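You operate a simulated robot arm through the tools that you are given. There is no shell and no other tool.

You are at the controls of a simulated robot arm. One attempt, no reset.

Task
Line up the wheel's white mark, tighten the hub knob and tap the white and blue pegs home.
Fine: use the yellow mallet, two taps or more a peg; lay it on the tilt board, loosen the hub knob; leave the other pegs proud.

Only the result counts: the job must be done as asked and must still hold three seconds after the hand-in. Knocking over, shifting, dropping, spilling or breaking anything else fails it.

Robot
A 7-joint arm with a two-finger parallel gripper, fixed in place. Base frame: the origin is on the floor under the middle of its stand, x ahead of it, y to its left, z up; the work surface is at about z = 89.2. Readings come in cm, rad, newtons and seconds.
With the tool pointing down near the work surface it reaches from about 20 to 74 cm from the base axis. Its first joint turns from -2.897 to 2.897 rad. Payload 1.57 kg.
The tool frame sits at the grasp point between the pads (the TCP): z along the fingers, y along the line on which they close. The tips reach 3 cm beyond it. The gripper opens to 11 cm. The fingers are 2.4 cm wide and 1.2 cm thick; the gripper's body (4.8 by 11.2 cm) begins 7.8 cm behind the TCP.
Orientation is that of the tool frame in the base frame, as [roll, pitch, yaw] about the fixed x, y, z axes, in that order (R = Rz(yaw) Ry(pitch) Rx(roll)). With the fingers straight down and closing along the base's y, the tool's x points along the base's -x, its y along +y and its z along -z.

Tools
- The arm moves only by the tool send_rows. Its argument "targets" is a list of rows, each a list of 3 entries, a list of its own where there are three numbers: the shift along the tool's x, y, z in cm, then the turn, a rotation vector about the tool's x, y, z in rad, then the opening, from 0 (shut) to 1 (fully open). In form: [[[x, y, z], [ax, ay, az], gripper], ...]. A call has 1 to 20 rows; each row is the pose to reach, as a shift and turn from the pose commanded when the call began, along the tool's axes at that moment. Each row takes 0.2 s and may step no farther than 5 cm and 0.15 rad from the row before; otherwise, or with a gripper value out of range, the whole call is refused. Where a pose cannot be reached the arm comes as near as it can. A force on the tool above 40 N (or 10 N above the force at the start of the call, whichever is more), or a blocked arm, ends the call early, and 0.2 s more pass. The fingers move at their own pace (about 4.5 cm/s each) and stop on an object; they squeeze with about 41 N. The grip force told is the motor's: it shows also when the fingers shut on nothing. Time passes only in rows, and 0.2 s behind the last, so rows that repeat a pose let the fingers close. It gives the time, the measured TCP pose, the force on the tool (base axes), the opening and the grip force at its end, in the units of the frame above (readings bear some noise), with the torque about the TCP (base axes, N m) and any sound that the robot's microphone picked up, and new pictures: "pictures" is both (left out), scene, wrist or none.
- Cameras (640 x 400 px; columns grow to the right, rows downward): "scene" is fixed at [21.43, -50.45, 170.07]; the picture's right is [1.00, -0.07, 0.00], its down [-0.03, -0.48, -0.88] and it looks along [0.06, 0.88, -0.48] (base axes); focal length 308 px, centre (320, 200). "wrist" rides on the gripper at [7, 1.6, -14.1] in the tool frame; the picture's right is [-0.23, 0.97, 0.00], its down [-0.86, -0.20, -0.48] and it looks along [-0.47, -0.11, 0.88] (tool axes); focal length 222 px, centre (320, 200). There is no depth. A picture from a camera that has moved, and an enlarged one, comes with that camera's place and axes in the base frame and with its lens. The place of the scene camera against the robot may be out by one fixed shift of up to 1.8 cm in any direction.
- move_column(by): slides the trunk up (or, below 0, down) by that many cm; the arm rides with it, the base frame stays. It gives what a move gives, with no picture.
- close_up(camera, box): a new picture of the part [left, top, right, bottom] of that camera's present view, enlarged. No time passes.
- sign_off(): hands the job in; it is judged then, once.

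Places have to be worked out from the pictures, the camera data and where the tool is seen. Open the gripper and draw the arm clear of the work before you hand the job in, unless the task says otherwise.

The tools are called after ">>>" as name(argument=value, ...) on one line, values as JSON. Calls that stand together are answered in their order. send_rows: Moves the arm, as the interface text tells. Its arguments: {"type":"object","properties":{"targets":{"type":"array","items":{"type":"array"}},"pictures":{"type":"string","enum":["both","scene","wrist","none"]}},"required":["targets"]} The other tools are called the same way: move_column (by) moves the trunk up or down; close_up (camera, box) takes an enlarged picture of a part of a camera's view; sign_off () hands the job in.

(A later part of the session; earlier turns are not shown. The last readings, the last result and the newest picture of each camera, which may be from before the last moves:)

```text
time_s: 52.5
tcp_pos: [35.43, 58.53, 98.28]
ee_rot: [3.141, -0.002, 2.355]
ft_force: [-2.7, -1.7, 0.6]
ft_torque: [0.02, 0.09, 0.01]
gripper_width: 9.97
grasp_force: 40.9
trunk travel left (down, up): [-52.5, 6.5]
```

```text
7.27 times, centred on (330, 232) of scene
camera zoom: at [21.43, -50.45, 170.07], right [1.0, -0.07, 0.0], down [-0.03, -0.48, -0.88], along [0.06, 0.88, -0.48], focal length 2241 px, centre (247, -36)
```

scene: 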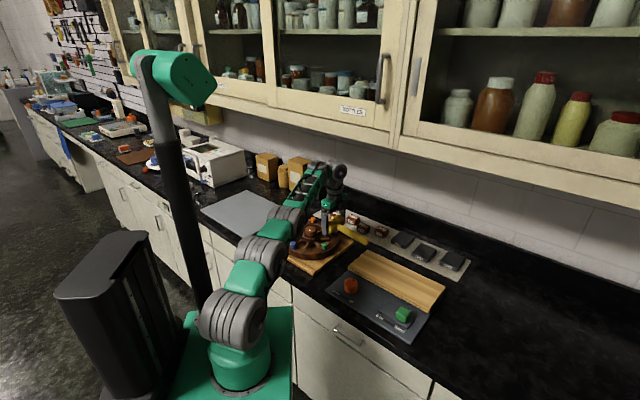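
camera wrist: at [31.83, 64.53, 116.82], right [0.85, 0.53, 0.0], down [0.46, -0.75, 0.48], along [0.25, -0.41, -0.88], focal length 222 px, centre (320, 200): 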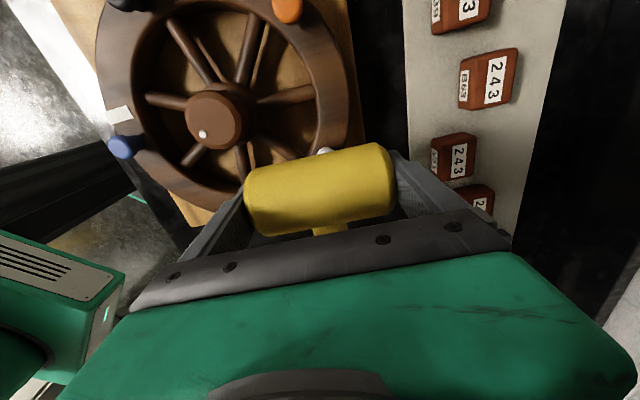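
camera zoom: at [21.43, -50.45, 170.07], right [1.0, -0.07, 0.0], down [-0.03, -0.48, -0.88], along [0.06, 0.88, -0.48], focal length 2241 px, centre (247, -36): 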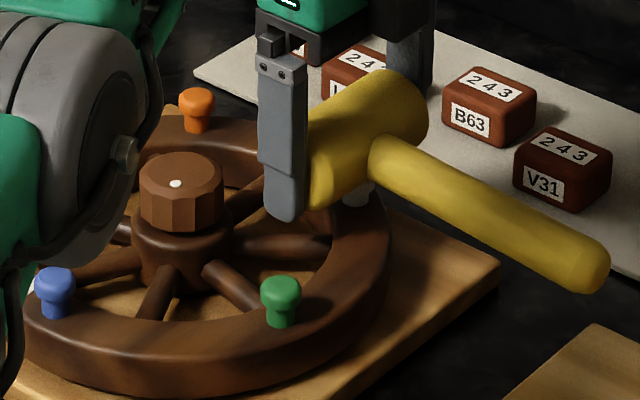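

Contact: the vertical reading rose by about 3.5 N at z≈98.3. Now a proper tap: back off 1.5 cm, strike to 0.5 cm below this level and lift off again.

>>> send_rows(targets=[[[0, 0, -1.5], [0, 0, 0], 0], [[0, 0, -1.5], [0, 0, 0], 0], [[0, 0, 0.5], [0, 0, 0], 0], [[0, 0, 0.5], [0, 0, 0], 0]], pictures="none")

```text
time_s: 53.5
tcp_pos: [35.56, 58.6, 97.7]
ee_rot: [-3.14, -0.003, 2.355]
ft_force: [-0.6, -1.5, 0.4]
ft_torque: [0.02, 0.05, -0.02]
gripper_width: 9.95
grasp_force: 40.8
trunk travel left (down, up): [-52.5, 6.5]
```

The head is 0.6 cm lower with only about 3 N on it, so the peg should have moved. I lift and check.

>>> send_rows(targets=[[[0, 0, -1.5], [0, 0, 0], 0], [[0, 0, -4.5], [0, 0, 0], 0], [[0, 0, -4.5], [0, 0, 0], 0]])

>>> close_up(camera="scene", box=[290, 205, 370, 260])

>>> close_up(camera="wrist", box=[60, 0, 420, 225])

```text
time_s: 54.3
tcp_pos: [35.45, 58.42, 102.45]
ee_rot: [-3.141, -0.002, 2.354]
ft_force: [-0.5, 0.0, -3.2]
ft_torque: [0.07, 0.05, 0.02]
gripper_width: 9.98
grasp_force: 41.1
trunk travel left (down, up): [-52.5, 6.5]
camera wrist: at [31.64, 64.6, 116.62], right [0.85, 0.53, 0.0], down [0.46, -0.75, 0.48], along [0.25, -0.41, -0.88], focal length 222 px, centre (320, 200)
```

scene: 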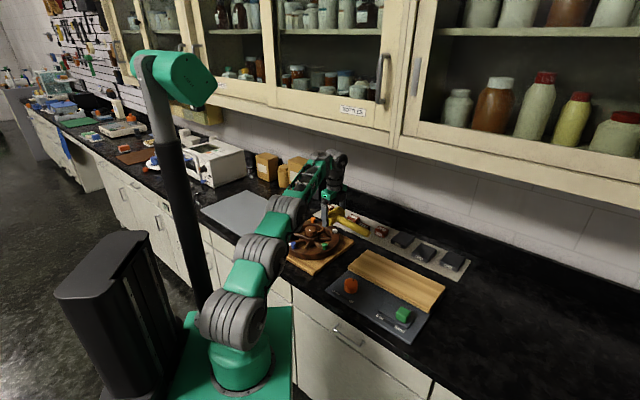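
wrist: 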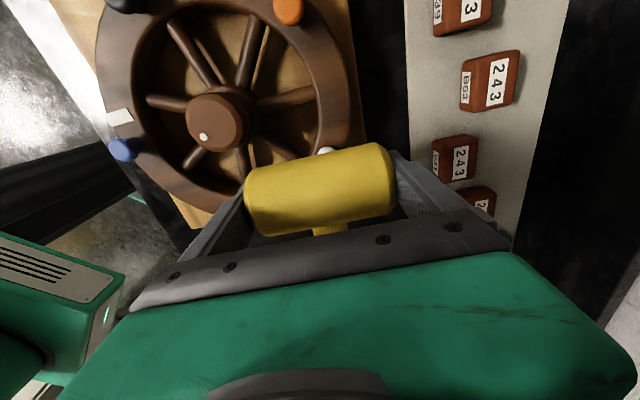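

```text
7.27 times, centred on (330, 232) of scene
camera zoom: at [21.43, -50.45, 170.07], right [1.0, -0.07, 0.0], down [-0.03, -0.48, -0.88], along [0.06, 0.88, -0.48], focal length 2241 px, centre (247, -36)
```

zoom: 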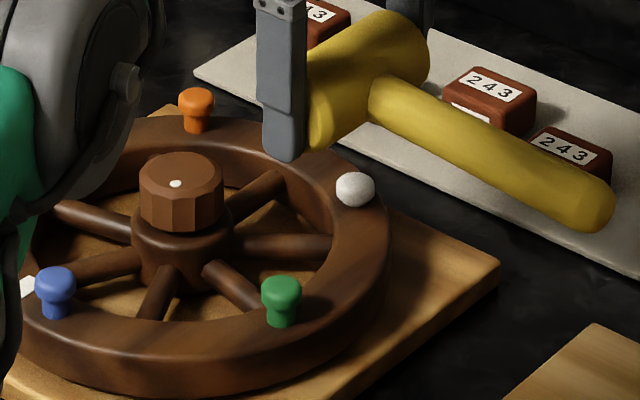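

```text
1.78 times, centred on (240, 112) of wrist
camera zoom: at [31.64, 64.6, 116.62], right [0.85, 0.53, 0.0], down [0.46, -0.75, 0.48], along [0.25, -0.41, -0.88], focal length 395 px, centre (462, 356)
```

zoom: 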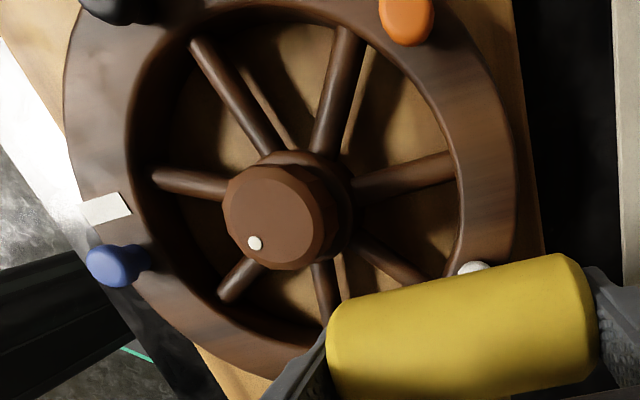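

The white peg has gone down nearly all the way. I zoom in to see whether any stem still shows.

>>> close_up(camera="scene", box=[316, 222, 348, 242])

>>> close_up(camera="scene", box=[310, 235, 342, 255])

```text
16.00 times, centred on (332, 232) of scene
camera zoom: at [21.43, -50.45, 170.07], right [1.0, -0.07, 0.0], down [-0.03, -0.48, -0.88], along [0.06, 0.88, -0.48], focal length 4930 px, centre (128, -312)
```

zoom: 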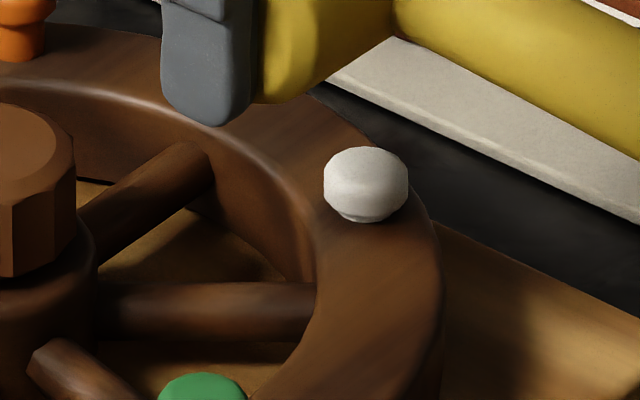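

```text
16.00 times, centred on (326, 245) of scene
camera zoom: at [21.43, -50.45, 170.07], right [1.0, -0.07, 0.0], down [-0.03, -0.48, -0.88], along [0.06, 0.88, -0.48], focal length 4930 px, centre (224, -520)
```

zoom: 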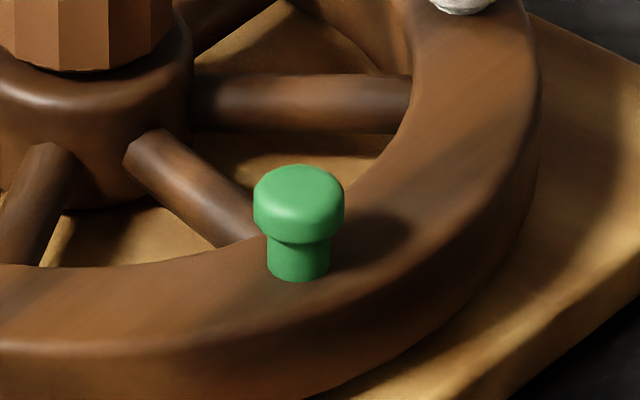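

About 0.2 cm of stem still shows on the white peg. I give it another proper tap, a bit deeper, and read the force at the bottom.

>>> send_rows(targets=[[[0, 0, 3.2], [0, 0, 0], 0], [[0, 0, 3.2], [0, 0, 0], 0], [[0, 0, 5.1], [0, 0, 0], 0], [[0, 0, 5.1], [0, 0, 0], 0]], pictures="none")

>>> send_rows(targets=[[[0, 0, -1.8], [0, 0, 0], 0], [[0, 0, -1.8], [0, 0, 0], 0]], pictures="scene")

>>> close_up(camera="scene", box=[316, 222, 348, 242])

```text
time_s: 55.3
tcp_pos: [35.32, 58.54, 97.63]
ee_rot: [3.136, -0.002, 2.355]
ft_force: [-0.9, 0.3, 11.0]
ft_torque: [0.0, -0.05, -0.02]
gripper_width: 9.99
grasp_force: 41.1
trunk travel left (down, up): [-52.5, 6.5]
```

```text
time_s: 55.9
tcp_pos: [35.4, 58.6, 98.98]
ee_rot: [-3.139, 0.0, 2.356]
ft_force: [0.0, 0.1, -2.6]
ft_torque: [0.08, 0.05, 0.02]
gripper_width: 9.98
grasp_force: 40.7
trunk travel left (down, up): [-52.5, 6.5]
```

scene: 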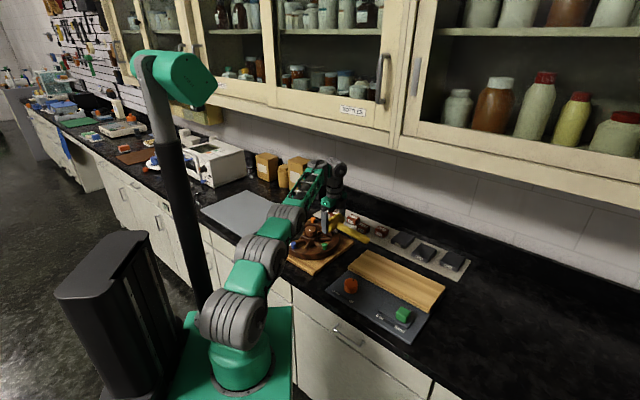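

```text
16.00 times, centred on (332, 232) of scene
camera zoom: at [21.43, -50.45, 170.07], right [1.0, -0.07, 0.0], down [-0.03, -0.48, -0.88], along [0.06, 0.88, -0.48], focal length 4930 px, centre (128, -312)
```

zoom: 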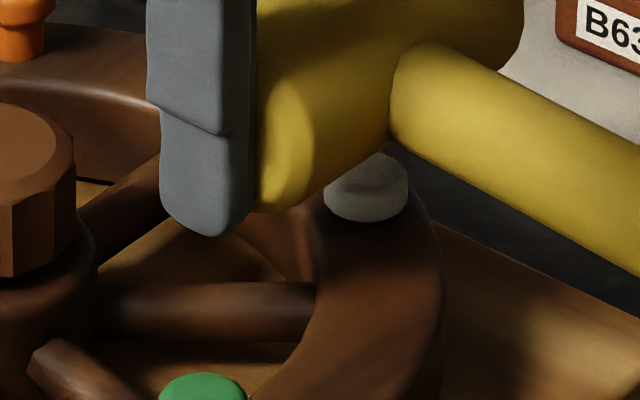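

The white peg's visible height now equals just its head, and it resisted 14 N without moving, so it looks home. I add one more brisk tap for certainty and lift away.

>>> send_rows(targets=[[[0, 0, -0.6], [0, 0, 0], 0], [[0, 0, -0.6], [0, 0, 0], 0], [[0, 0, 1.75], [0, 0, 0], 0], [[0, 0, 1.75], [0, 0, 0], 0], [[0, 0, -0.5], [0, 0, 0], 0], [[0, 0, -4], [0, 0, 0], 0], [[0, 0, -4], [0, 0, 0], 0]])

>>> close_up(camera="scene", box=[290, 205, 370, 260])

>>> close_up(camera="scene", box=[316, 222, 348, 242])

```text
time_s: 57.5
tcp_pos: [35.72, 58.5, 102.94]
ee_rot: [-3.141, 0.0, 2.355]
ft_force: [-0.3, -0.5, -3.0]
ft_torque: [0.09, 0.04, 0.0]
gripper_width: 9.98
grasp_force: 41.5
trunk travel left (down, up): [-52.5, 6.5]
camera wrist: at [32.08, 64.67, 117.14], right [0.85, 0.53, 0.0], down [0.46, -0.75, 0.48], along [0.25, -0.41, -0.88], focal length 222 px, centre (320, 200)
```

scene: 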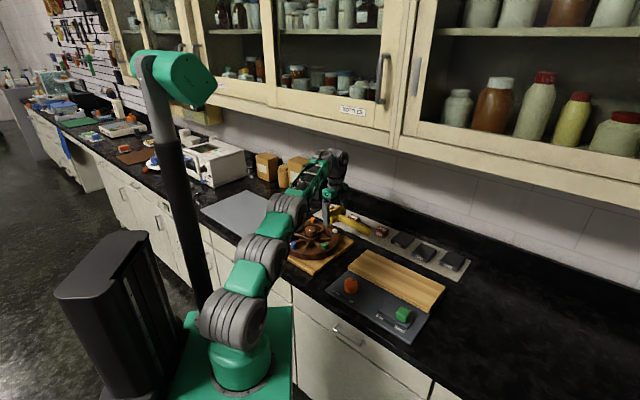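
wrist: 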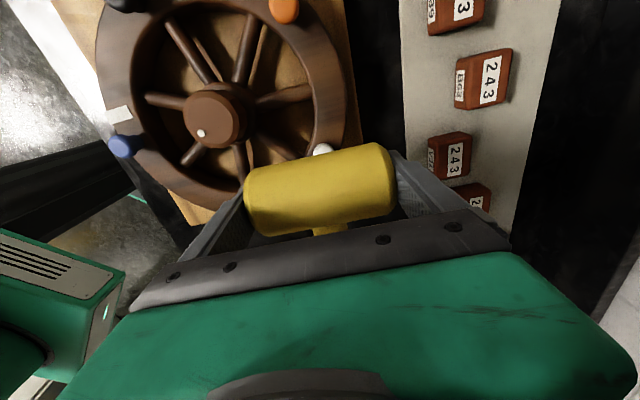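

```text
7.27 times, centred on (330, 232) of scene
camera zoom: at [21.43, -50.45, 170.07], right [1.0, -0.07, 0.0], down [-0.03, -0.48, -0.88], along [0.06, 0.88, -0.48], focal length 2241 px, centre (247, -36)
```

zoom: 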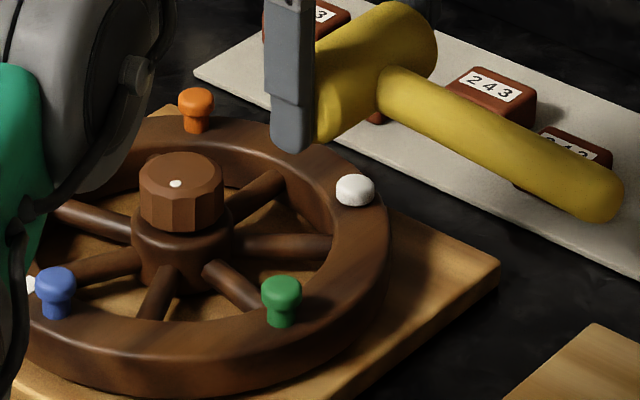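

```text
16.00 times, centred on (332, 232) of scene
camera zoom: at [21.43, -50.45, 170.07], right [1.0, -0.07, 0.0], down [-0.03, -0.48, -0.88], along [0.06, 0.88, -0.48], focal length 4930 px, centre (128, -312)
```

zoom: 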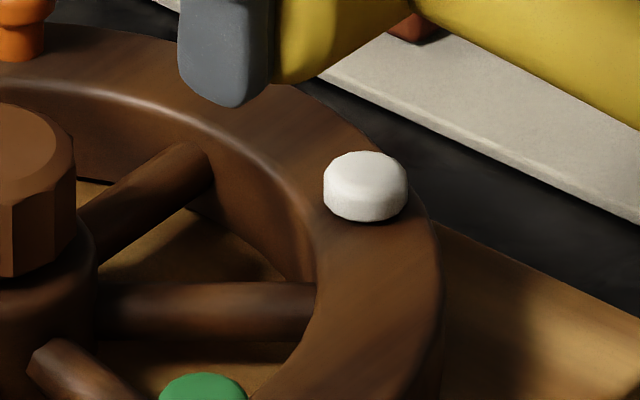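

The white peg dropped slightly more and now sits flat on the rim. One further tap will confirm that it is at its stop.

>>> send_rows(targets=[[[0, 0, 3.3], [0, 0, 0], 0], [[0, 0, 3.3], [0, 0, 0], 0], [[0, 0, 5.8], [0, 0, 0], 0], [[0, 0, 5.8], [0, 0, 0], 0]], pictures="none")

>>> send_rows(targets=[[[0, 0, -1.8], [0, 0, 0], 0], [[0, 0, -5.5], [0, 0, 0], 0], [[0, 0, -5.5], [0, 0, 0], 0]], pictures="scene")

>>> close_up(camera="scene", box=[316, 222, 348, 242])

```text
time_s: 58.5
tcp_pos: [35.68, 58.72, 97.49]
ee_rot: [3.136, -0.001, 2.355]
ft_force: [-0.1, -0.7, 10.0]
ft_torque: [-0.04, 0.02, -0.01]
gripper_width: 9.98
grasp_force: 40.7
trunk travel left (down, up): [-52.5, 6.5]
```

```text
time_s: 59.3
tcp_pos: [35.49, 58.65, 102.72]
ee_rot: [-3.139, 0.0, 2.355]
ft_force: [-0.4, 0.8, -2.9]
ft_torque: [0.06, 0.01, -0.02]
gripper_width: 9.96
grasp_force: 41.2
trunk travel left (down, up): [-52.5, 6.5]
```

scene: 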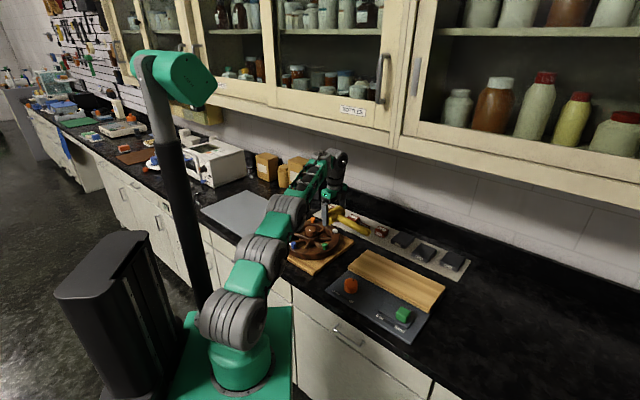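

```text
16.00 times, centred on (332, 232) of scene
camera zoom: at [21.43, -50.45, 170.07], right [1.0, -0.07, 0.0], down [-0.03, -0.48, -0.88], along [0.06, 0.88, -0.48], focal length 4930 px, centre (128, -312)
```

zoom: 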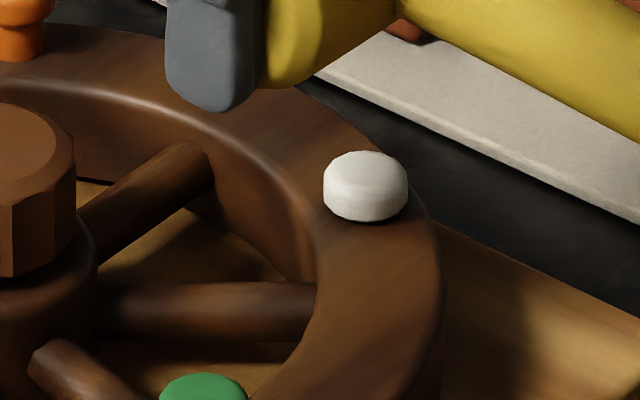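

The white peg is unchanged by that tap: it is home. I carry the mallet over to the blue peg at about (18.4, 49.5), turning 30° so the inner finger stays clear of the hub.

>>> send_rows(targets=[[[1.0, -3.2, -1], [0, 0, 0.09], 0], [[2.0, -6.4, -1.5], [0, 0, 0.18], 0], [[2.9, -9.5, -1.5], [0, 0, 0.27], 0], [[3.9, -12.6, -1.5], [0, 0, 0.36], 0], [[4.8, -15.7, -1.5], [0, 0, 0.45], 0], [[5.64, -18.58, -1.0], [0, 0, 0.52], 0], [[5.64, -18.58, -1.0], [0, 0, 0.52], 0]])

>>> close_up(camera="wrist", box=[200, 60, 440, 240])

>>> close_up(camera="scene", box=[260, 195, 380, 275])

```text
time_s: 60.9
tcp_pos: [18.29, 49.4, 103.76]
ee_rot: [-3.141, -0.001, 1.833]
ft_force: [-0.1, -0.5, -2.4]
ft_torque: [0.11, -0.01, 0.01]
gripper_width: 10.0
grasp_force: 41.2
trunk travel left (down, up): [-52.5, 6.5]
camera wrist: at [18.1, 56.59, 117.99], right [1.0, 0.03, 0.0], down [0.03, -0.88, 0.48], along [0.02, -0.48, -0.88], focal length 222 px, centre (320, 200)
```

scene: 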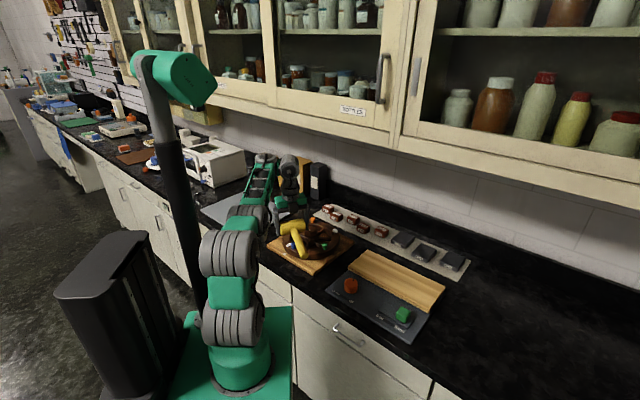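
wrist: 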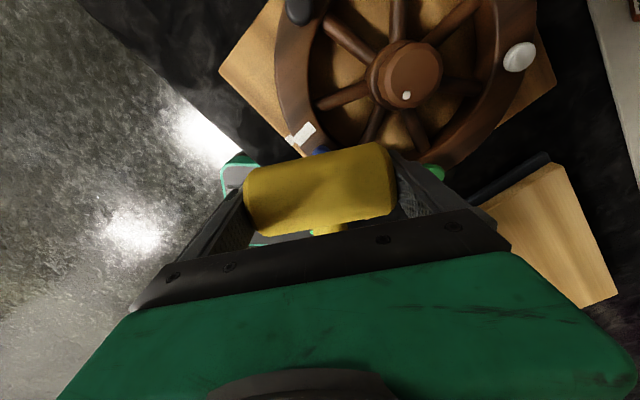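

```text
2.22 times, centred on (320, 150) of wrist
camera zoom: at [18.1, 56.59, 117.99], right [1.0, 0.03, 0.0], down [0.03, -0.88, 0.48], along [0.02, -0.48, -0.88], focal length 494 px, centre (320, 311)
```

zoom: 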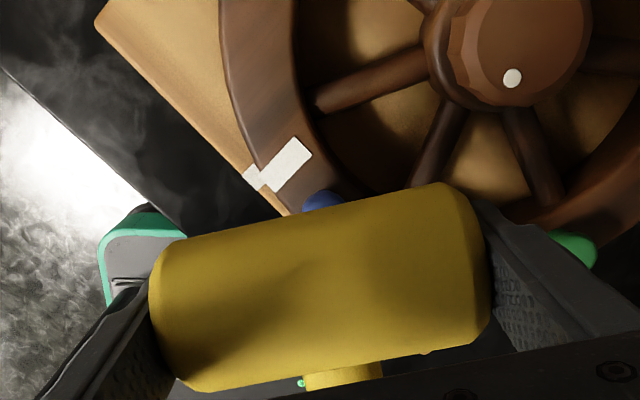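

```text
5.00 times, centred on (320, 235) of scene
camera zoom: at [21.43, -50.45, 170.07], right [1.0, -0.07, 0.0], down [-0.03, -0.48, -0.88], along [0.06, 0.88, -0.48], focal length 1540 px, centre (320, 25)
```

zoom: 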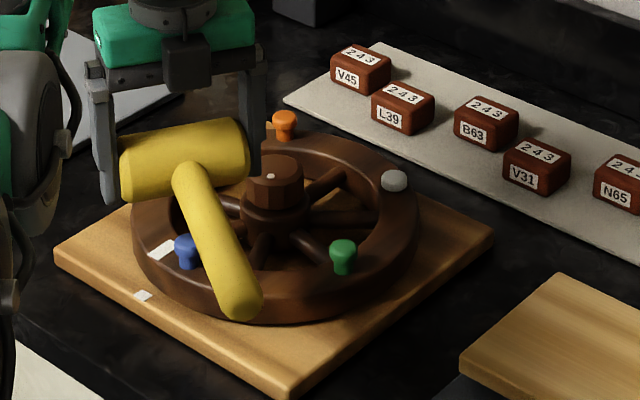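

The blue peg lies right under the head's middle. First tap on it: down to about z≈98.0, read, then lift.

>>> send_rows(targets=[[[0, 0, 2.5], [0, 0, 0], 0], [[0, 0, 4.0], [0, 0, 0], 0], [[0, 0, 4.0], [0, 0, 0], 0], [[0, 0, 5.75], [0, 0, 0], 0], [[0, 0, 5.75], [0, 0, 0], 0]], pictures="none")

>>> send_rows(targets=[[[0, 0, -1.8], [0, 0, 0], 0], [[0, 0, -1.8], [0, 0, 0], 0]], pictures="scene")

>>> close_up(camera="scene", box=[265, 215, 329, 255])

```text
time_s: 62.1
tcp_pos: [18.65, 50.67, 101.88]
ee_rot: [-3.136, 0.015, 1.834]
ft_force: [0.0, -0.2, -3.8]
ft_torque: [0.04, 0.0, 0.0]
gripper_width: 9.95
grasp_force: 41.0
out of reach, approached as far as the arm can: row 1, 2, 3, 4, 5
trunk travel left (down, up): [-52.5, 6.5]
```

```text
time_s: 62.7
tcp_pos: [18.89, 50.62, 103.58]
ee_rot: [-3.14, 0.001, 1.833]
ft_force: [-0.1, 0.5, -3.5]
ft_torque: [0.06, 0.0, -0.02]
gripper_width: 9.96
grasp_force: 41.0
trunk travel left (down, up): [-52.5, 6.5]
```

scene: 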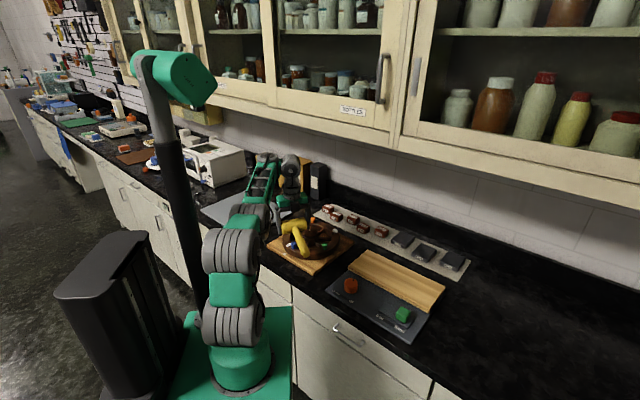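

```text
10.00 times, centred on (297, 235) of scene
camera zoom: at [21.43, -50.45, 170.07], right [1.0, -0.07, 0.0], down [-0.03, -0.48, -0.88], along [0.06, 0.88, -0.48], focal length 3081 px, centre (550, -150)
```

zoom: 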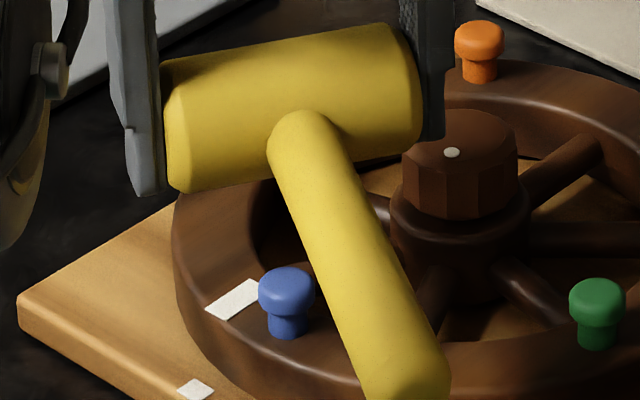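

The arm could not go lower here: it drifted sideways and never reached the peg, which is still proud. I go back above the peg a little higher, and will lower the trunk instead so the arm keeps a comfortable posture.

>>> send_rows(targets=[[[-0.5, -0.4, -1.5], [0, 0, 0], 0], [[-0.95, -0.79, -3], [0, 0, 0], 0], [[-0.95, -0.79, -3], [0, 0, 0], 0]], pictures="none")

>>> move_column(by=-3)

```text
time_s: 63.5
tcp_pos: [18.38, 49.52, 106.26]
ee_rot: [-3.14, -0.001, 1.835]
ft_force: [-0.1, 0.3, -3.8]
ft_torque: [0.09, 0.02, -0.02]
gripper_width: 9.98
grasp_force: 40.6
trunk travel left (down, up): [-52.5, 6.5]
```

```text
time_s: 64.3
tcp_pos: [18.33, 49.48, 103.22]
ee_rot: [-3.14, 0.0, 1.835]
ft_force: [-0.2, -0.7, -3.4]
ft_torque: [0.1, -0.01, 0.03]
gripper_width: 9.97
grasp_force: 40.8
trunk travel left (down, up): [-49.5, 9.5]
```

Lowering the trunk works as expected. I lower it another 3.5 cm so that the head hangs just above the blue peg.

>>> move_column(by=-3.5)

>>> close_up(camera="scene", box=[265, 215, 329, 255])

>>> close_up(camera="wrist", box=[200, 60, 440, 240])

```text
time_s: 65.0
tcp_pos: [18.4, 49.51, 99.75]
ee_rot: [-3.141, -0.002, 1.834]
ft_force: [-0.4, -0.2, -3.3]
ft_torque: [0.08, 0.01, 0.02]
gripper_width: 9.97
grasp_force: 40.8
trunk travel left (down, up): [-46.0, 13.0]
```

```text
10.00 times, centred on (297, 235) of scene
camera zoom: at [21.43, -50.45, 170.07], right [1.0, -0.07, 0.0], down [-0.03, -0.48, -0.88], along [0.06, 0.88, -0.48], focal length 3081 px, centre (550, -150)
```

zoom: 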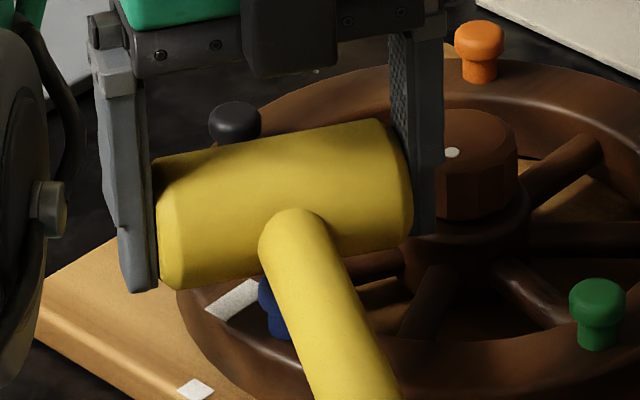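

```text
2.22 times, centred on (320, 150) of wrist
camera zoom: at [18.11, 56.72, 113.96], right [1.0, 0.03, 0.0], down [0.03, -0.88, 0.48], along [0.02, -0.48, -0.88], focal length 494 px, centre (320, 311)
```

zoom: 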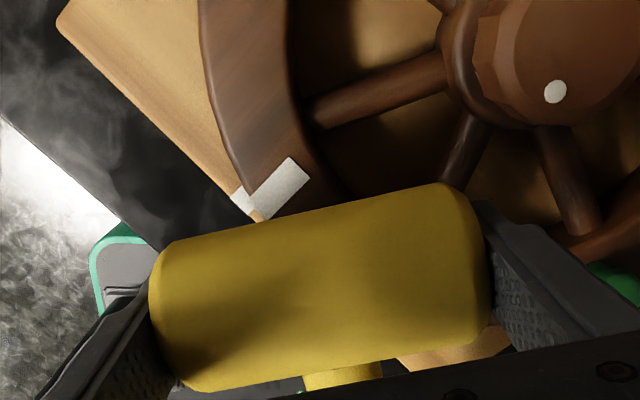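

The head is above the blue peg at z≈99.75 and the arm is in a good posture. First tap: down 1.75 cm, hold to read, then lift.

>>> send_rows(targets=[[[0, 0, 1.75], [0, 0, 0], 0], [[0, 0, 1.75], [0, 0, 0], 0]], pictures="none")

>>> send_rows(targets=[[[0, 0, -1.8], [0, 0, 0], 0], [[0, 0, -1.8], [0, 0, 0], 0]], pictures="scene")

>>> close_up(camera="scene", box=[265, 215, 329, 255])

```text
time_s: 65.7
tcp_pos: [18.34, 49.44, 98.07]
ee_rot: [-3.141, -0.001, 1.832]
ft_force: [1.1, 3.8, 2.7]
ft_torque: [0.15, -0.06, 0.0]
gripper_width: 9.97
grasp_force: 41.2
trunk travel left (down, up): [-46.0, 13.0]
```

```text
time_s: 66.2
tcp_pos: [18.39, 49.42, 99.69]
ee_rot: [-3.138, 0.0, 1.836]
ft_force: [0.1, 0.2, -2.9]
ft_torque: [0.05, 0.05, -0.01]
gripper_width: 9.99
grasp_force: 41.5
trunk travel left (down, up): [-46.0, 13.0]
```

scene: 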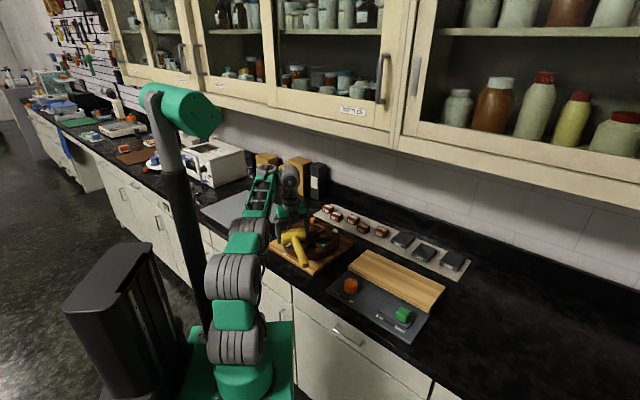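

```text
10.00 times, centred on (297, 235) of scene
camera zoom: at [21.43, -50.45, 170.07], right [1.0, -0.07, 0.0], down [-0.03, -0.48, -0.88], along [0.06, 0.88, -0.48], focal length 3081 px, centre (550, -150)
```

zoom: 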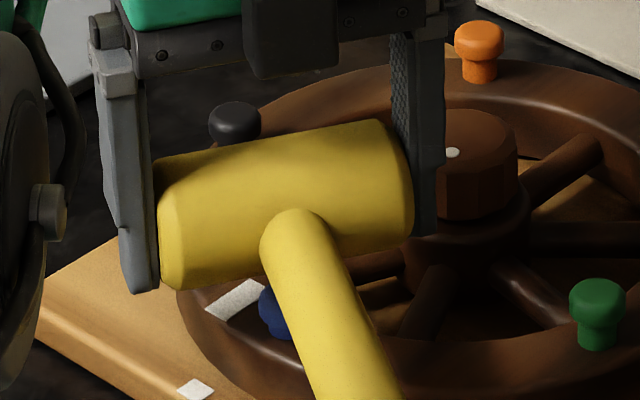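

Contact of about 6 N and the blue peg looks lower. Second tap, a little deeper.

>>> send_rows(targets=[[[0, 0, 2.25], [0, 0, 0], 0], [[0, 0, 2.25], [0, 0, 0], 0]], pictures="none")

>>> send_rows(targets=[[[0, 0, -2.2], [0, 0, 0], 0], [[0, 0, -2.2], [0, 0, 0], 0]], pictures="none")

>>> close_up(camera="scene", box=[265, 215, 329, 255])

```text
time_s: 66.8
tcp_pos: [18.41, 49.56, 97.68]
ee_rot: [-3.141, -0.001, 1.835]
ft_force: [-0.7, -0.7, 6.4]
ft_torque: [0.02, 0.02, 0.02]
gripper_width: 9.97
grasp_force: 41.0
trunk travel left (down, up): [-46.0, 13.0]
```

```text
time_s: 67.5
tcp_pos: [18.35, 49.42, 99.61]
ee_rot: [-3.14, 0.0, 1.835]
ft_force: [0.1, 0.0, -3.8]
ft_torque: [0.11, 0.05, -0.05]
gripper_width: 9.94
grasp_force: 41.3
trunk travel left (down, up): [-46.0, 13.0]
```

```text
10.00 times, centred on (297, 235) of scene
camera zoom: at [21.43, -50.45, 170.07], right [1.0, -0.07, 0.0], down [-0.03, -0.48, -0.88], along [0.06, 0.88, -0.48], focal length 3081 px, centre (550, -150)
```

zoom: 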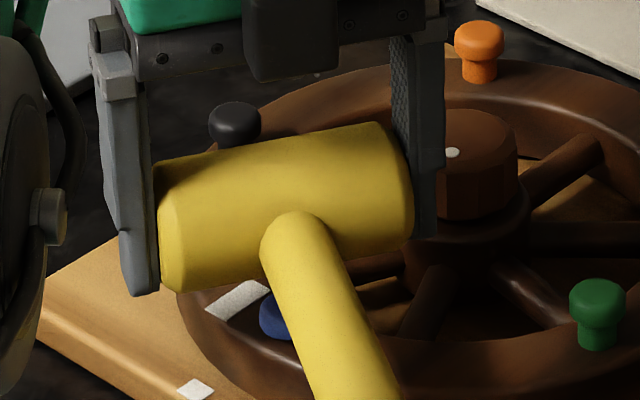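

The blue peg sank further. Third and fourth taps, firmer, to seat it.

>>> send_rows(targets=[[[0, 0, 2.5], [0, 0, 0], 0], [[0, 0, 2.5], [0, 0, 0], 0]], pictures="none")

>>> send_rows(targets=[[[0, 0, -2.5], [0, 0, 0], 0], [[0, 0, -2.5], [0, 0, 0], 0]], pictures="none")

>>> send_rows(targets=[[[0, 0, 2.6], [0, 0, 0], 0], [[0, 0, 2.6], [0, 0, 0], 0]], pictures="none")

>>> send_rows(targets=[[[0, 0, -2.5], [0, 0, 0], 0], [[0, 0, -6.5], [0, 0, 0], 0], [[0, 0, -8.5], [0, 0, 0], 0], [[0, 0, -8.5], [0, 0, 0], 0]], pictures="both")

>>> close_up(camera="scene", box=[265, 215, 329, 255])

```text
time_s: 68.0
tcp_pos: [18.49, 49.39, 97.54]
ee_rot: [3.14, -0.007, 1.835]
ft_force: [-0.4, 0.4, 18.5]
ft_torque: [-0.05, -0.03, -0.02]
gripper_width: 10.0
grasp_force: 40.9
trunk travel left (down, up): [-46.0, 13.0]
```

```text
time_s: 68.7
tcp_pos: [18.41, 49.58, 99.73]
ee_rot: [-3.14, 0.0, 1.835]
ft_force: [-0.8, 0.9, -3.0]
ft_torque: [0.08, 0.0, 0.0]
gripper_width: 9.96
grasp_force: 40.7
trunk travel left (down, up): [-46.0, 13.0]
```

```text
time_s: 69.2
tcp_pos: [18.31, 49.46, 97.47]
ee_rot: [3.14, -0.005, 1.836]
ft_force: [0.3, 2.4, 17.9]
ft_torque: [0.01, -0.04, -0.01]
gripper_width: 9.97
grasp_force: 40.7
trunk travel left (down, up): [-46.0, 13.0]
```

```text
time_s: 70.2
tcp_pos: [18.31, 49.48, 105.81]
ee_rot: [-3.14, 0.0, 1.833]
ft_force: [0.6, -0.2, -3.2]
ft_torque: [0.08, 0.0, 0.01]
gripper_width: 9.99
grasp_force: 40.9
trunk travel left (down, up): [-46.0, 13.0]
camera wrist: at [18.03, 56.65, 120.09], right [1.0, 0.04, 0.0], down [0.03, -0.88, 0.48], along [0.02, -0.48, -0.88], focal length 222 px, centre (320, 200)
```

scene: 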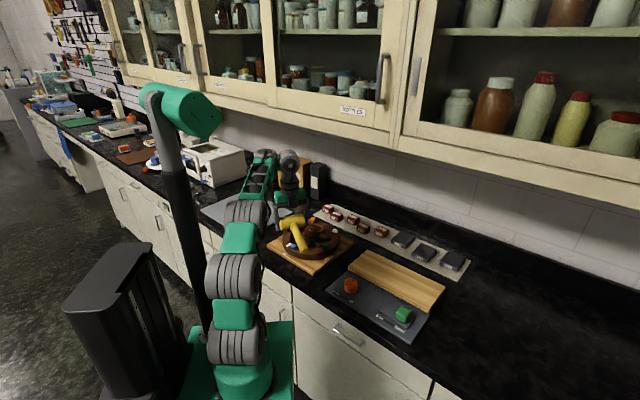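
wrist: 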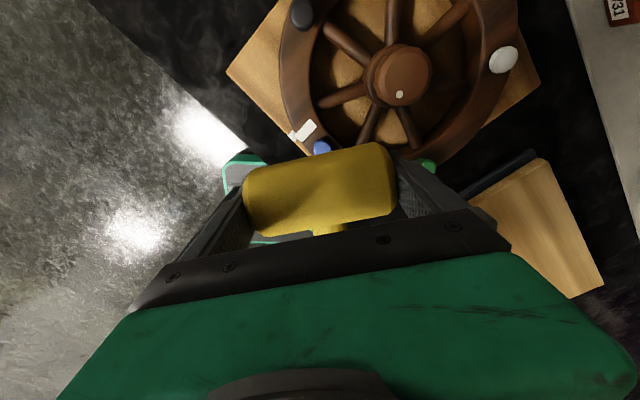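

```text
10.00 times, centred on (297, 235) of scene
camera zoom: at [21.43, -50.45, 170.07], right [1.0, -0.07, 0.0], down [-0.03, -0.48, -0.88], along [0.06, 0.88, -0.48], focal length 3081 px, centre (550, -150)
```

zoom: 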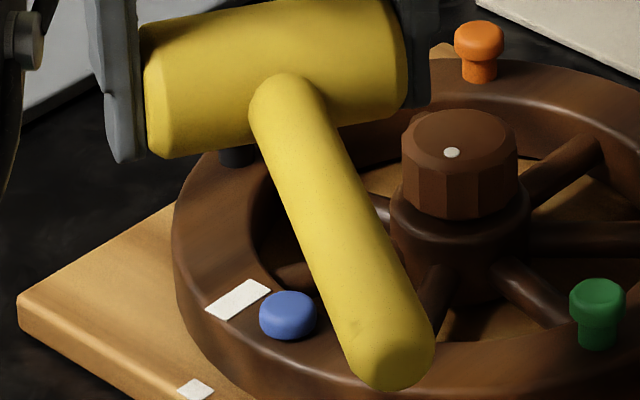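

Blue held at the same height under about 21 N twice, so it should be home. I zoom to compare it with the other pegs.

>>> close_up(camera="scene", box=[278, 235, 310, 255])

>>> close_up(camera="wrist", box=[280, 110, 344, 160])

```text
16.00 times, centred on (294, 245) of scene
camera zoom: at [21.43, -50.45, 170.07], right [1.0, -0.07, 0.0], down [-0.03, -0.48, -0.88], along [0.06, 0.88, -0.48], focal length 4930 px, centre (736, -520)
```

zoom: 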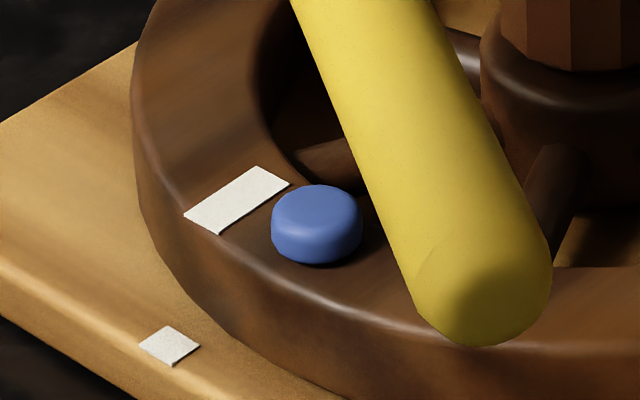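

```text
8.00 times, centred on (312, 135) of wrist
camera zoom: at [18.03, 56.65, 120.09], right [1.0, 0.04, 0.0], down [0.03, -0.88, 0.48], along [0.02, -0.48, -0.88], focal length 1777 px, centre (384, 720)
```

zoom: 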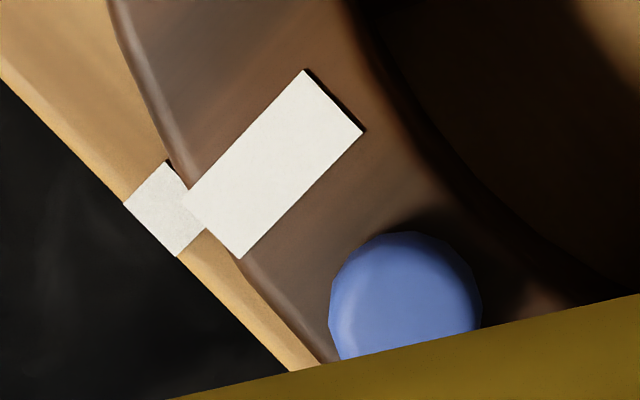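

Both the blue and the white peg are home and the marks still line up. I raise the trunk back to where it was for the reach to the mallet's resting place.

>>> move_column(by=6.5)

```text
time_s: 71.3
tcp_pos: [18.29, 49.54, 112.36]
ee_rot: [-3.14, -0.001, 1.834]
ft_force: [-0.5, -0.9, -3.9]
ft_torque: [0.08, 0.01, 0.0]
gripper_width: 9.97
grasp_force: 40.7
trunk travel left (down, up): [-52.5, 6.5]
```

The trunk is back at its first height with the mallet steady. I carry the mallet toward the tilt board while turning the hand back clockwise to the pick-up heading.

>>> send_rows(targets=[[[-1.55, 1.61, 0.44], [0, 0, 0.1307], 0], [[-3.09, 3.23, 0.88], [0, 0, 0.2614], 0], [[-4.64, 4.84, 1.32], [0, 0, 0.3921], 0], [[-6.18, 6.46, 1.76], [0, 0, 0.5228], 0], [[-7.73, 8.07, 2.2], [0, 0, 0.6535], 0], [[-9.28, 9.69, 2.64], [0, 0, 0.7842], 0], [[-10.82, 11.3, 3.08], [0, 0, 0.9149], 0], [[-12.37, 12.92, 3.52], [0, 0, 1.0456], 0], [[-13.91, 14.53, 3.96], [0, 0, 1.1763], 0], [[-15.46, 16.15, 4.4], [0, 0, 1.307], 0], [[-17.0, 17.76, 4.84], [0, 0, 1.4377], 0], [[-18.55, 19.37, 5.28], [0, 0, 1.5684], 0], [[-20.1, 20.99, 5.72], [0, 0, 1.6991], 0], [[-21.64, 22.6, 6.16], [0, 0, 1.8298], 0], [[-23.19, 24.22, 6.6], [0, 0, 1.9605], 0], [[-24.73, 25.83, 7.04], [0, 0, 2.0912], 0], [[-26.28, 27.45, 7.48], [0, 0, 2.2219], 0], [[-27.83, 29.06, 7.92], [0, 0, 2.3526], 0], [[-29.37, 30.68, 8.36], [0, 0, 2.4833], 0], [[-30.92, 32.29, 8.8], [0, 0, 2.614], 0]])

```text
time_s: 75.5
tcp_pos: [57.22, 27.58, 103.97]
ee_rot: [-3.138, 0.006, -0.705]
ft_force: [-0.8, 0.0, -2.3]
ft_torque: [-0.07, -0.11, 0.01]
gripper_width: 9.96
grasp_force: 41.0
out of reach, approached as far as the arm can: row 20
trunk travel left (down, up): [-52.5, 6.5]
camera wrist: at [61.42, 21.85, 118.18], right [-0.8, -0.59, 0.0], down [-0.52, 0.7, 0.48], along [-0.29, 0.39, -0.88], focal length 222 px, centre (320, 200)
```

scene: 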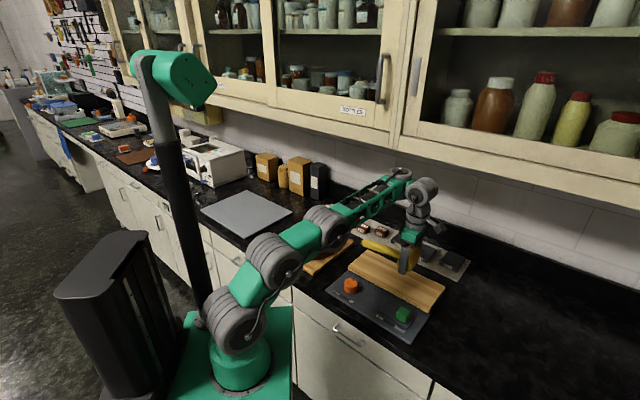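
wrist: 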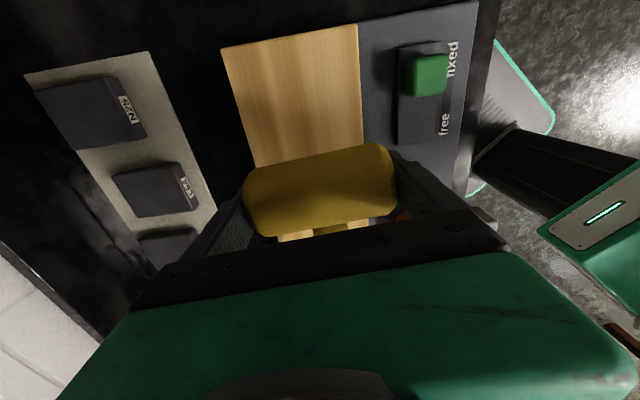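

The arm is over the board with the heading nearly right (the wrist joint is at its limit here and eases further out). I move out and down to hover above the mallet's original resting place.

>>> send_rows(targets=[[[1.8, -0.3, 1.5], [0, 0, 0.02], 0], [[3.7, -0.6, 3], [0, 0, 0.045], 0], [[5.53, -0.95, 4.5], [0, 0, 0.068], 0], [[5.53, -0.95, 4.5], [0, 0, 0.068], 0]])

>>> close_up(camera="scene", box=[350, 225, 470, 315])

```text
time_s: 76.5
tcp_pos: [62.21, 24.71, 99.31]
ee_rot: [-3.141, 0.005, -0.771]
ft_force: [0.1, -0.7, -3.4]
ft_torque: [-0.1, -0.08, -0.02]
gripper_width: 9.98
grasp_force: 40.9
trunk travel left (down, up): [-52.5, 6.5]
camera wrist: at [66.11, 18.71, 113.44], right [-0.84, -0.54, 0.0], down [-0.47, 0.74, 0.48], along [-0.26, 0.41, -0.88], focal length 222 px, centre (320, 200)
```

scene: 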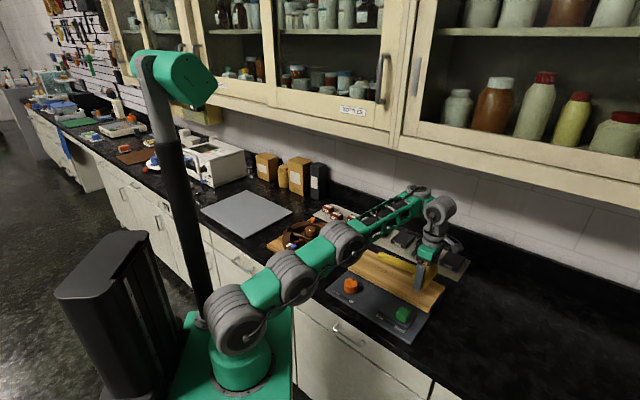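
wrist: 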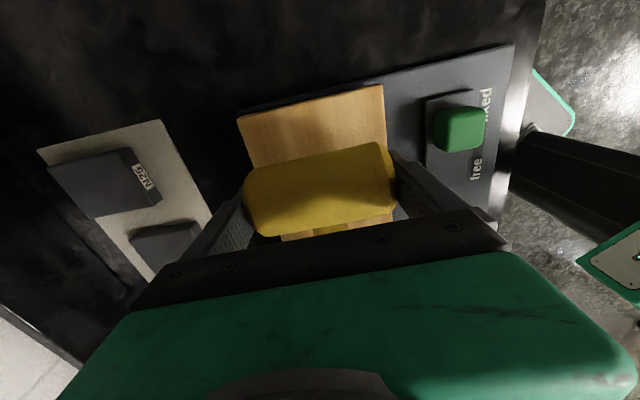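

```text
4.44 times, centred on (410, 270) of scene
camera zoom: at [21.43, -50.45, 170.07], right [1.0, -0.07, 0.0], down [-0.03, -0.48, -0.88], along [0.06, 0.88, -0.48], focal length 1369 px, centre (-80, -111)
```

zoom: 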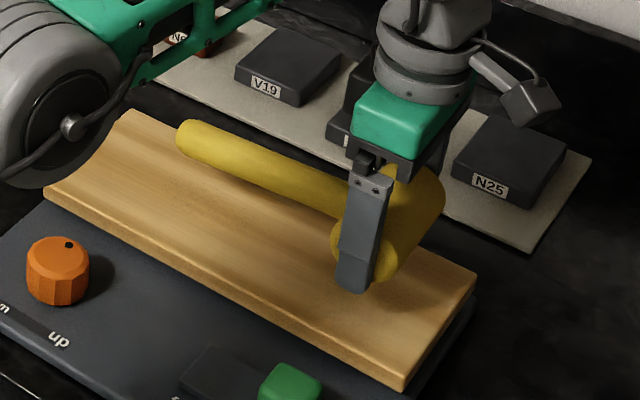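

This matches the pose just after pick-up. I lower slowly to the board, watching for contact near z≈95.1.

>>> send_rows(targets=[[[0, 0, 1.5], [0, 0, 0], 0], [[0, 0, 2.8], [0, 0, 0], 0], [[0, 0, 3.6], [0, 0, 0], 0], [[0, 0, 4.0], [0, 0, 0], 0], [[0, 0, 4.1], [0, 0, 0], 0]])

>>> close_up(camera="scene", box=[350, 225, 470, 315])

```text
time_s: 77.7
tcp_pos: [62.3, 24.57, 95.19]
ee_rot: [3.141, 0.005, -0.772]
ft_force: [0.5, -0.4, -3.4]
ft_torque: [-0.02, -0.03, -0.01]
gripper_width: 9.95
grasp_force: 41.0
trunk travel left (down, up): [-52.5, 6.5]
camera wrist: at [66.09, 18.6, 109.35], right [-0.84, -0.54, 0.0], down [-0.47, 0.74, 0.48], along [-0.26, 0.41, -0.88], focal length 222 px, centre (320, 200)
```

scene: 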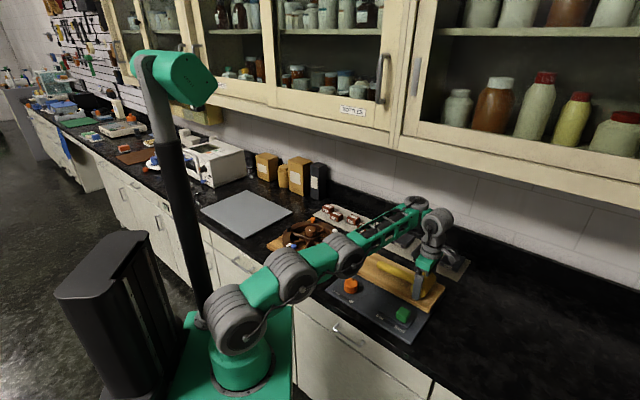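
wrist: 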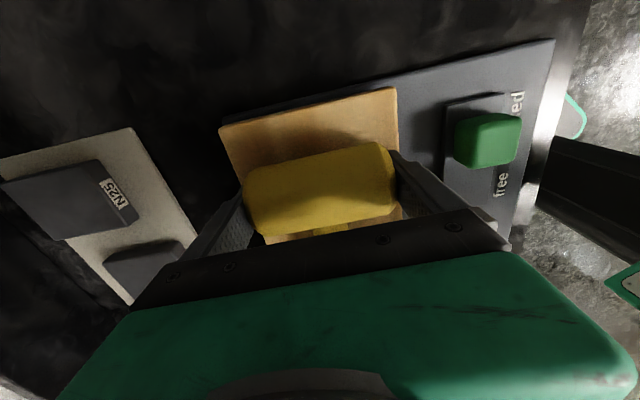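

```text
4.44 times, centred on (410, 270) of scene
camera zoom: at [21.43, -50.45, 170.07], right [1.0, -0.07, 0.0], down [-0.03, -0.48, -0.88], along [0.06, 0.88, -0.48], focal length 1369 px, centre (-80, -111)
```

zoom: 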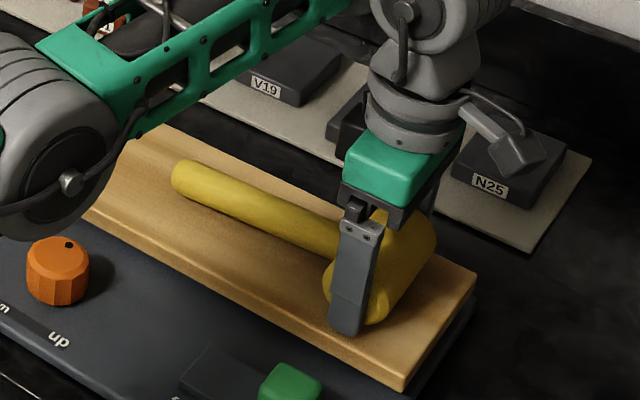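

No contact yet (the taps may have pushed the head up slightly in the grip). I lower in small steps.

>>> send_rows(targets=[[[0, 0, 0.15], [0, 0, 0], 0], [[0, 0, 0.3], [0, 0, 0], 0]], pictures="none")

```text
time_s: 78.3
tcp_pos: [62.15, 24.66, 95.02]
ee_rot: [-3.139, 0.002, -0.77]
ft_force: [4.8, -0.8, 7.0]
ft_torque: [-0.55, 0.06, 0.22]
gripper_width: 9.98
grasp_force: 40.8
trunk travel left (down, up): [-52.5, 6.5]
```

Contact with the board at z≈95.0. I ease up 0.1 cm to shed the load and open the fingers to release the mallet.

>>> send_rows(targets=[[[0, 0, -0.12], [0, 0, 0], 0], [[0, 0, -0.12], [0, 0, 0], 0.8], [[0, 0, -0.12], [0, 0, 0], 0.9], [[0, 0, -0.12], [0, 0, 0], 0.95], [[0, 0, -0.12], [0, 0, 0], 1], [[0, 0, -0.12], [0, 0, 0], 1]])

>>> close_up(camera="wrist", box=[200, 60, 440, 240])

```text
time_s: 79.7
tcp_pos: [62.13, 24.66, 95.03]
ee_rot: [-3.14, 0.005, -0.771]
ft_force: [1.5, 2.9, 8.1]
ft_torque: [-0.34, 0.25, -0.02]
gripper_width: 10.74
grasp_force: 0.1
trunk travel left (down, up): [-52.5, 6.5]
camera wrist: at [66.01, 18.66, 109.17], right [-0.84, -0.54, 0.0], down [-0.47, 0.74, 0.48], along [-0.26, 0.41, -0.88], focal length 222 px, centre (320, 200)
```

scene: 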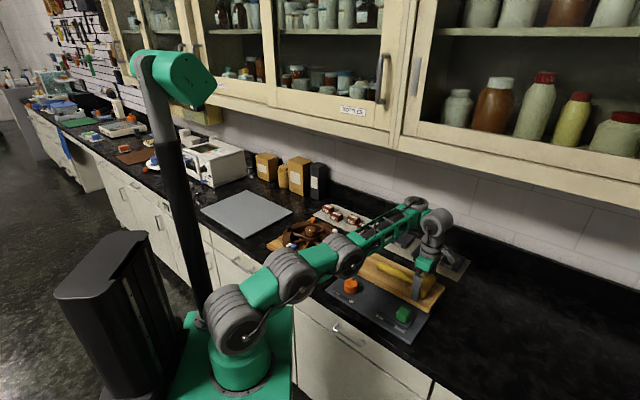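
wrist: 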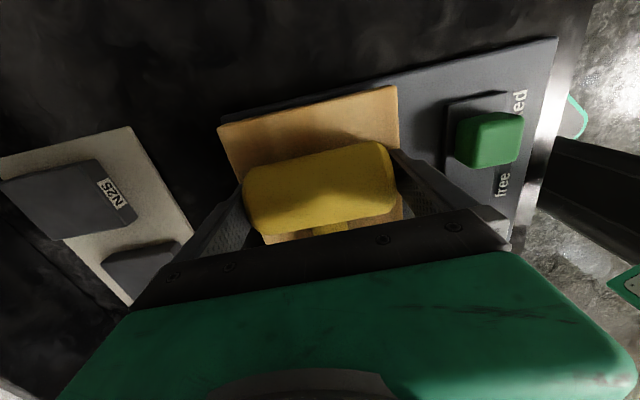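

```text
2.22 times, centred on (320, 150) of wrist
camera zoom: at [66.01, 18.66, 109.17], right [-0.84, -0.54, 0.0], down [-0.47, 0.74, 0.48], along [-0.26, 0.41, -0.88], focal length 494 px, centre (320, 311)
```

zoom: 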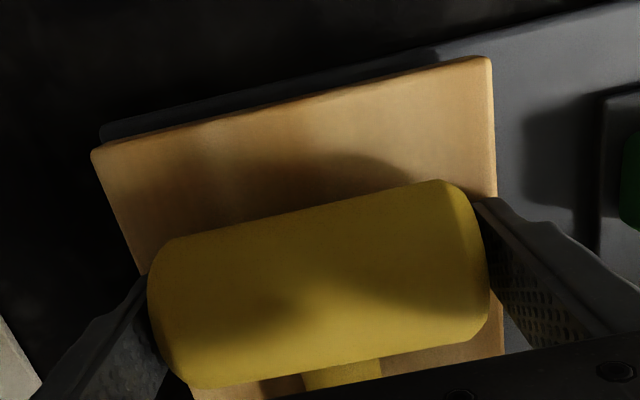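

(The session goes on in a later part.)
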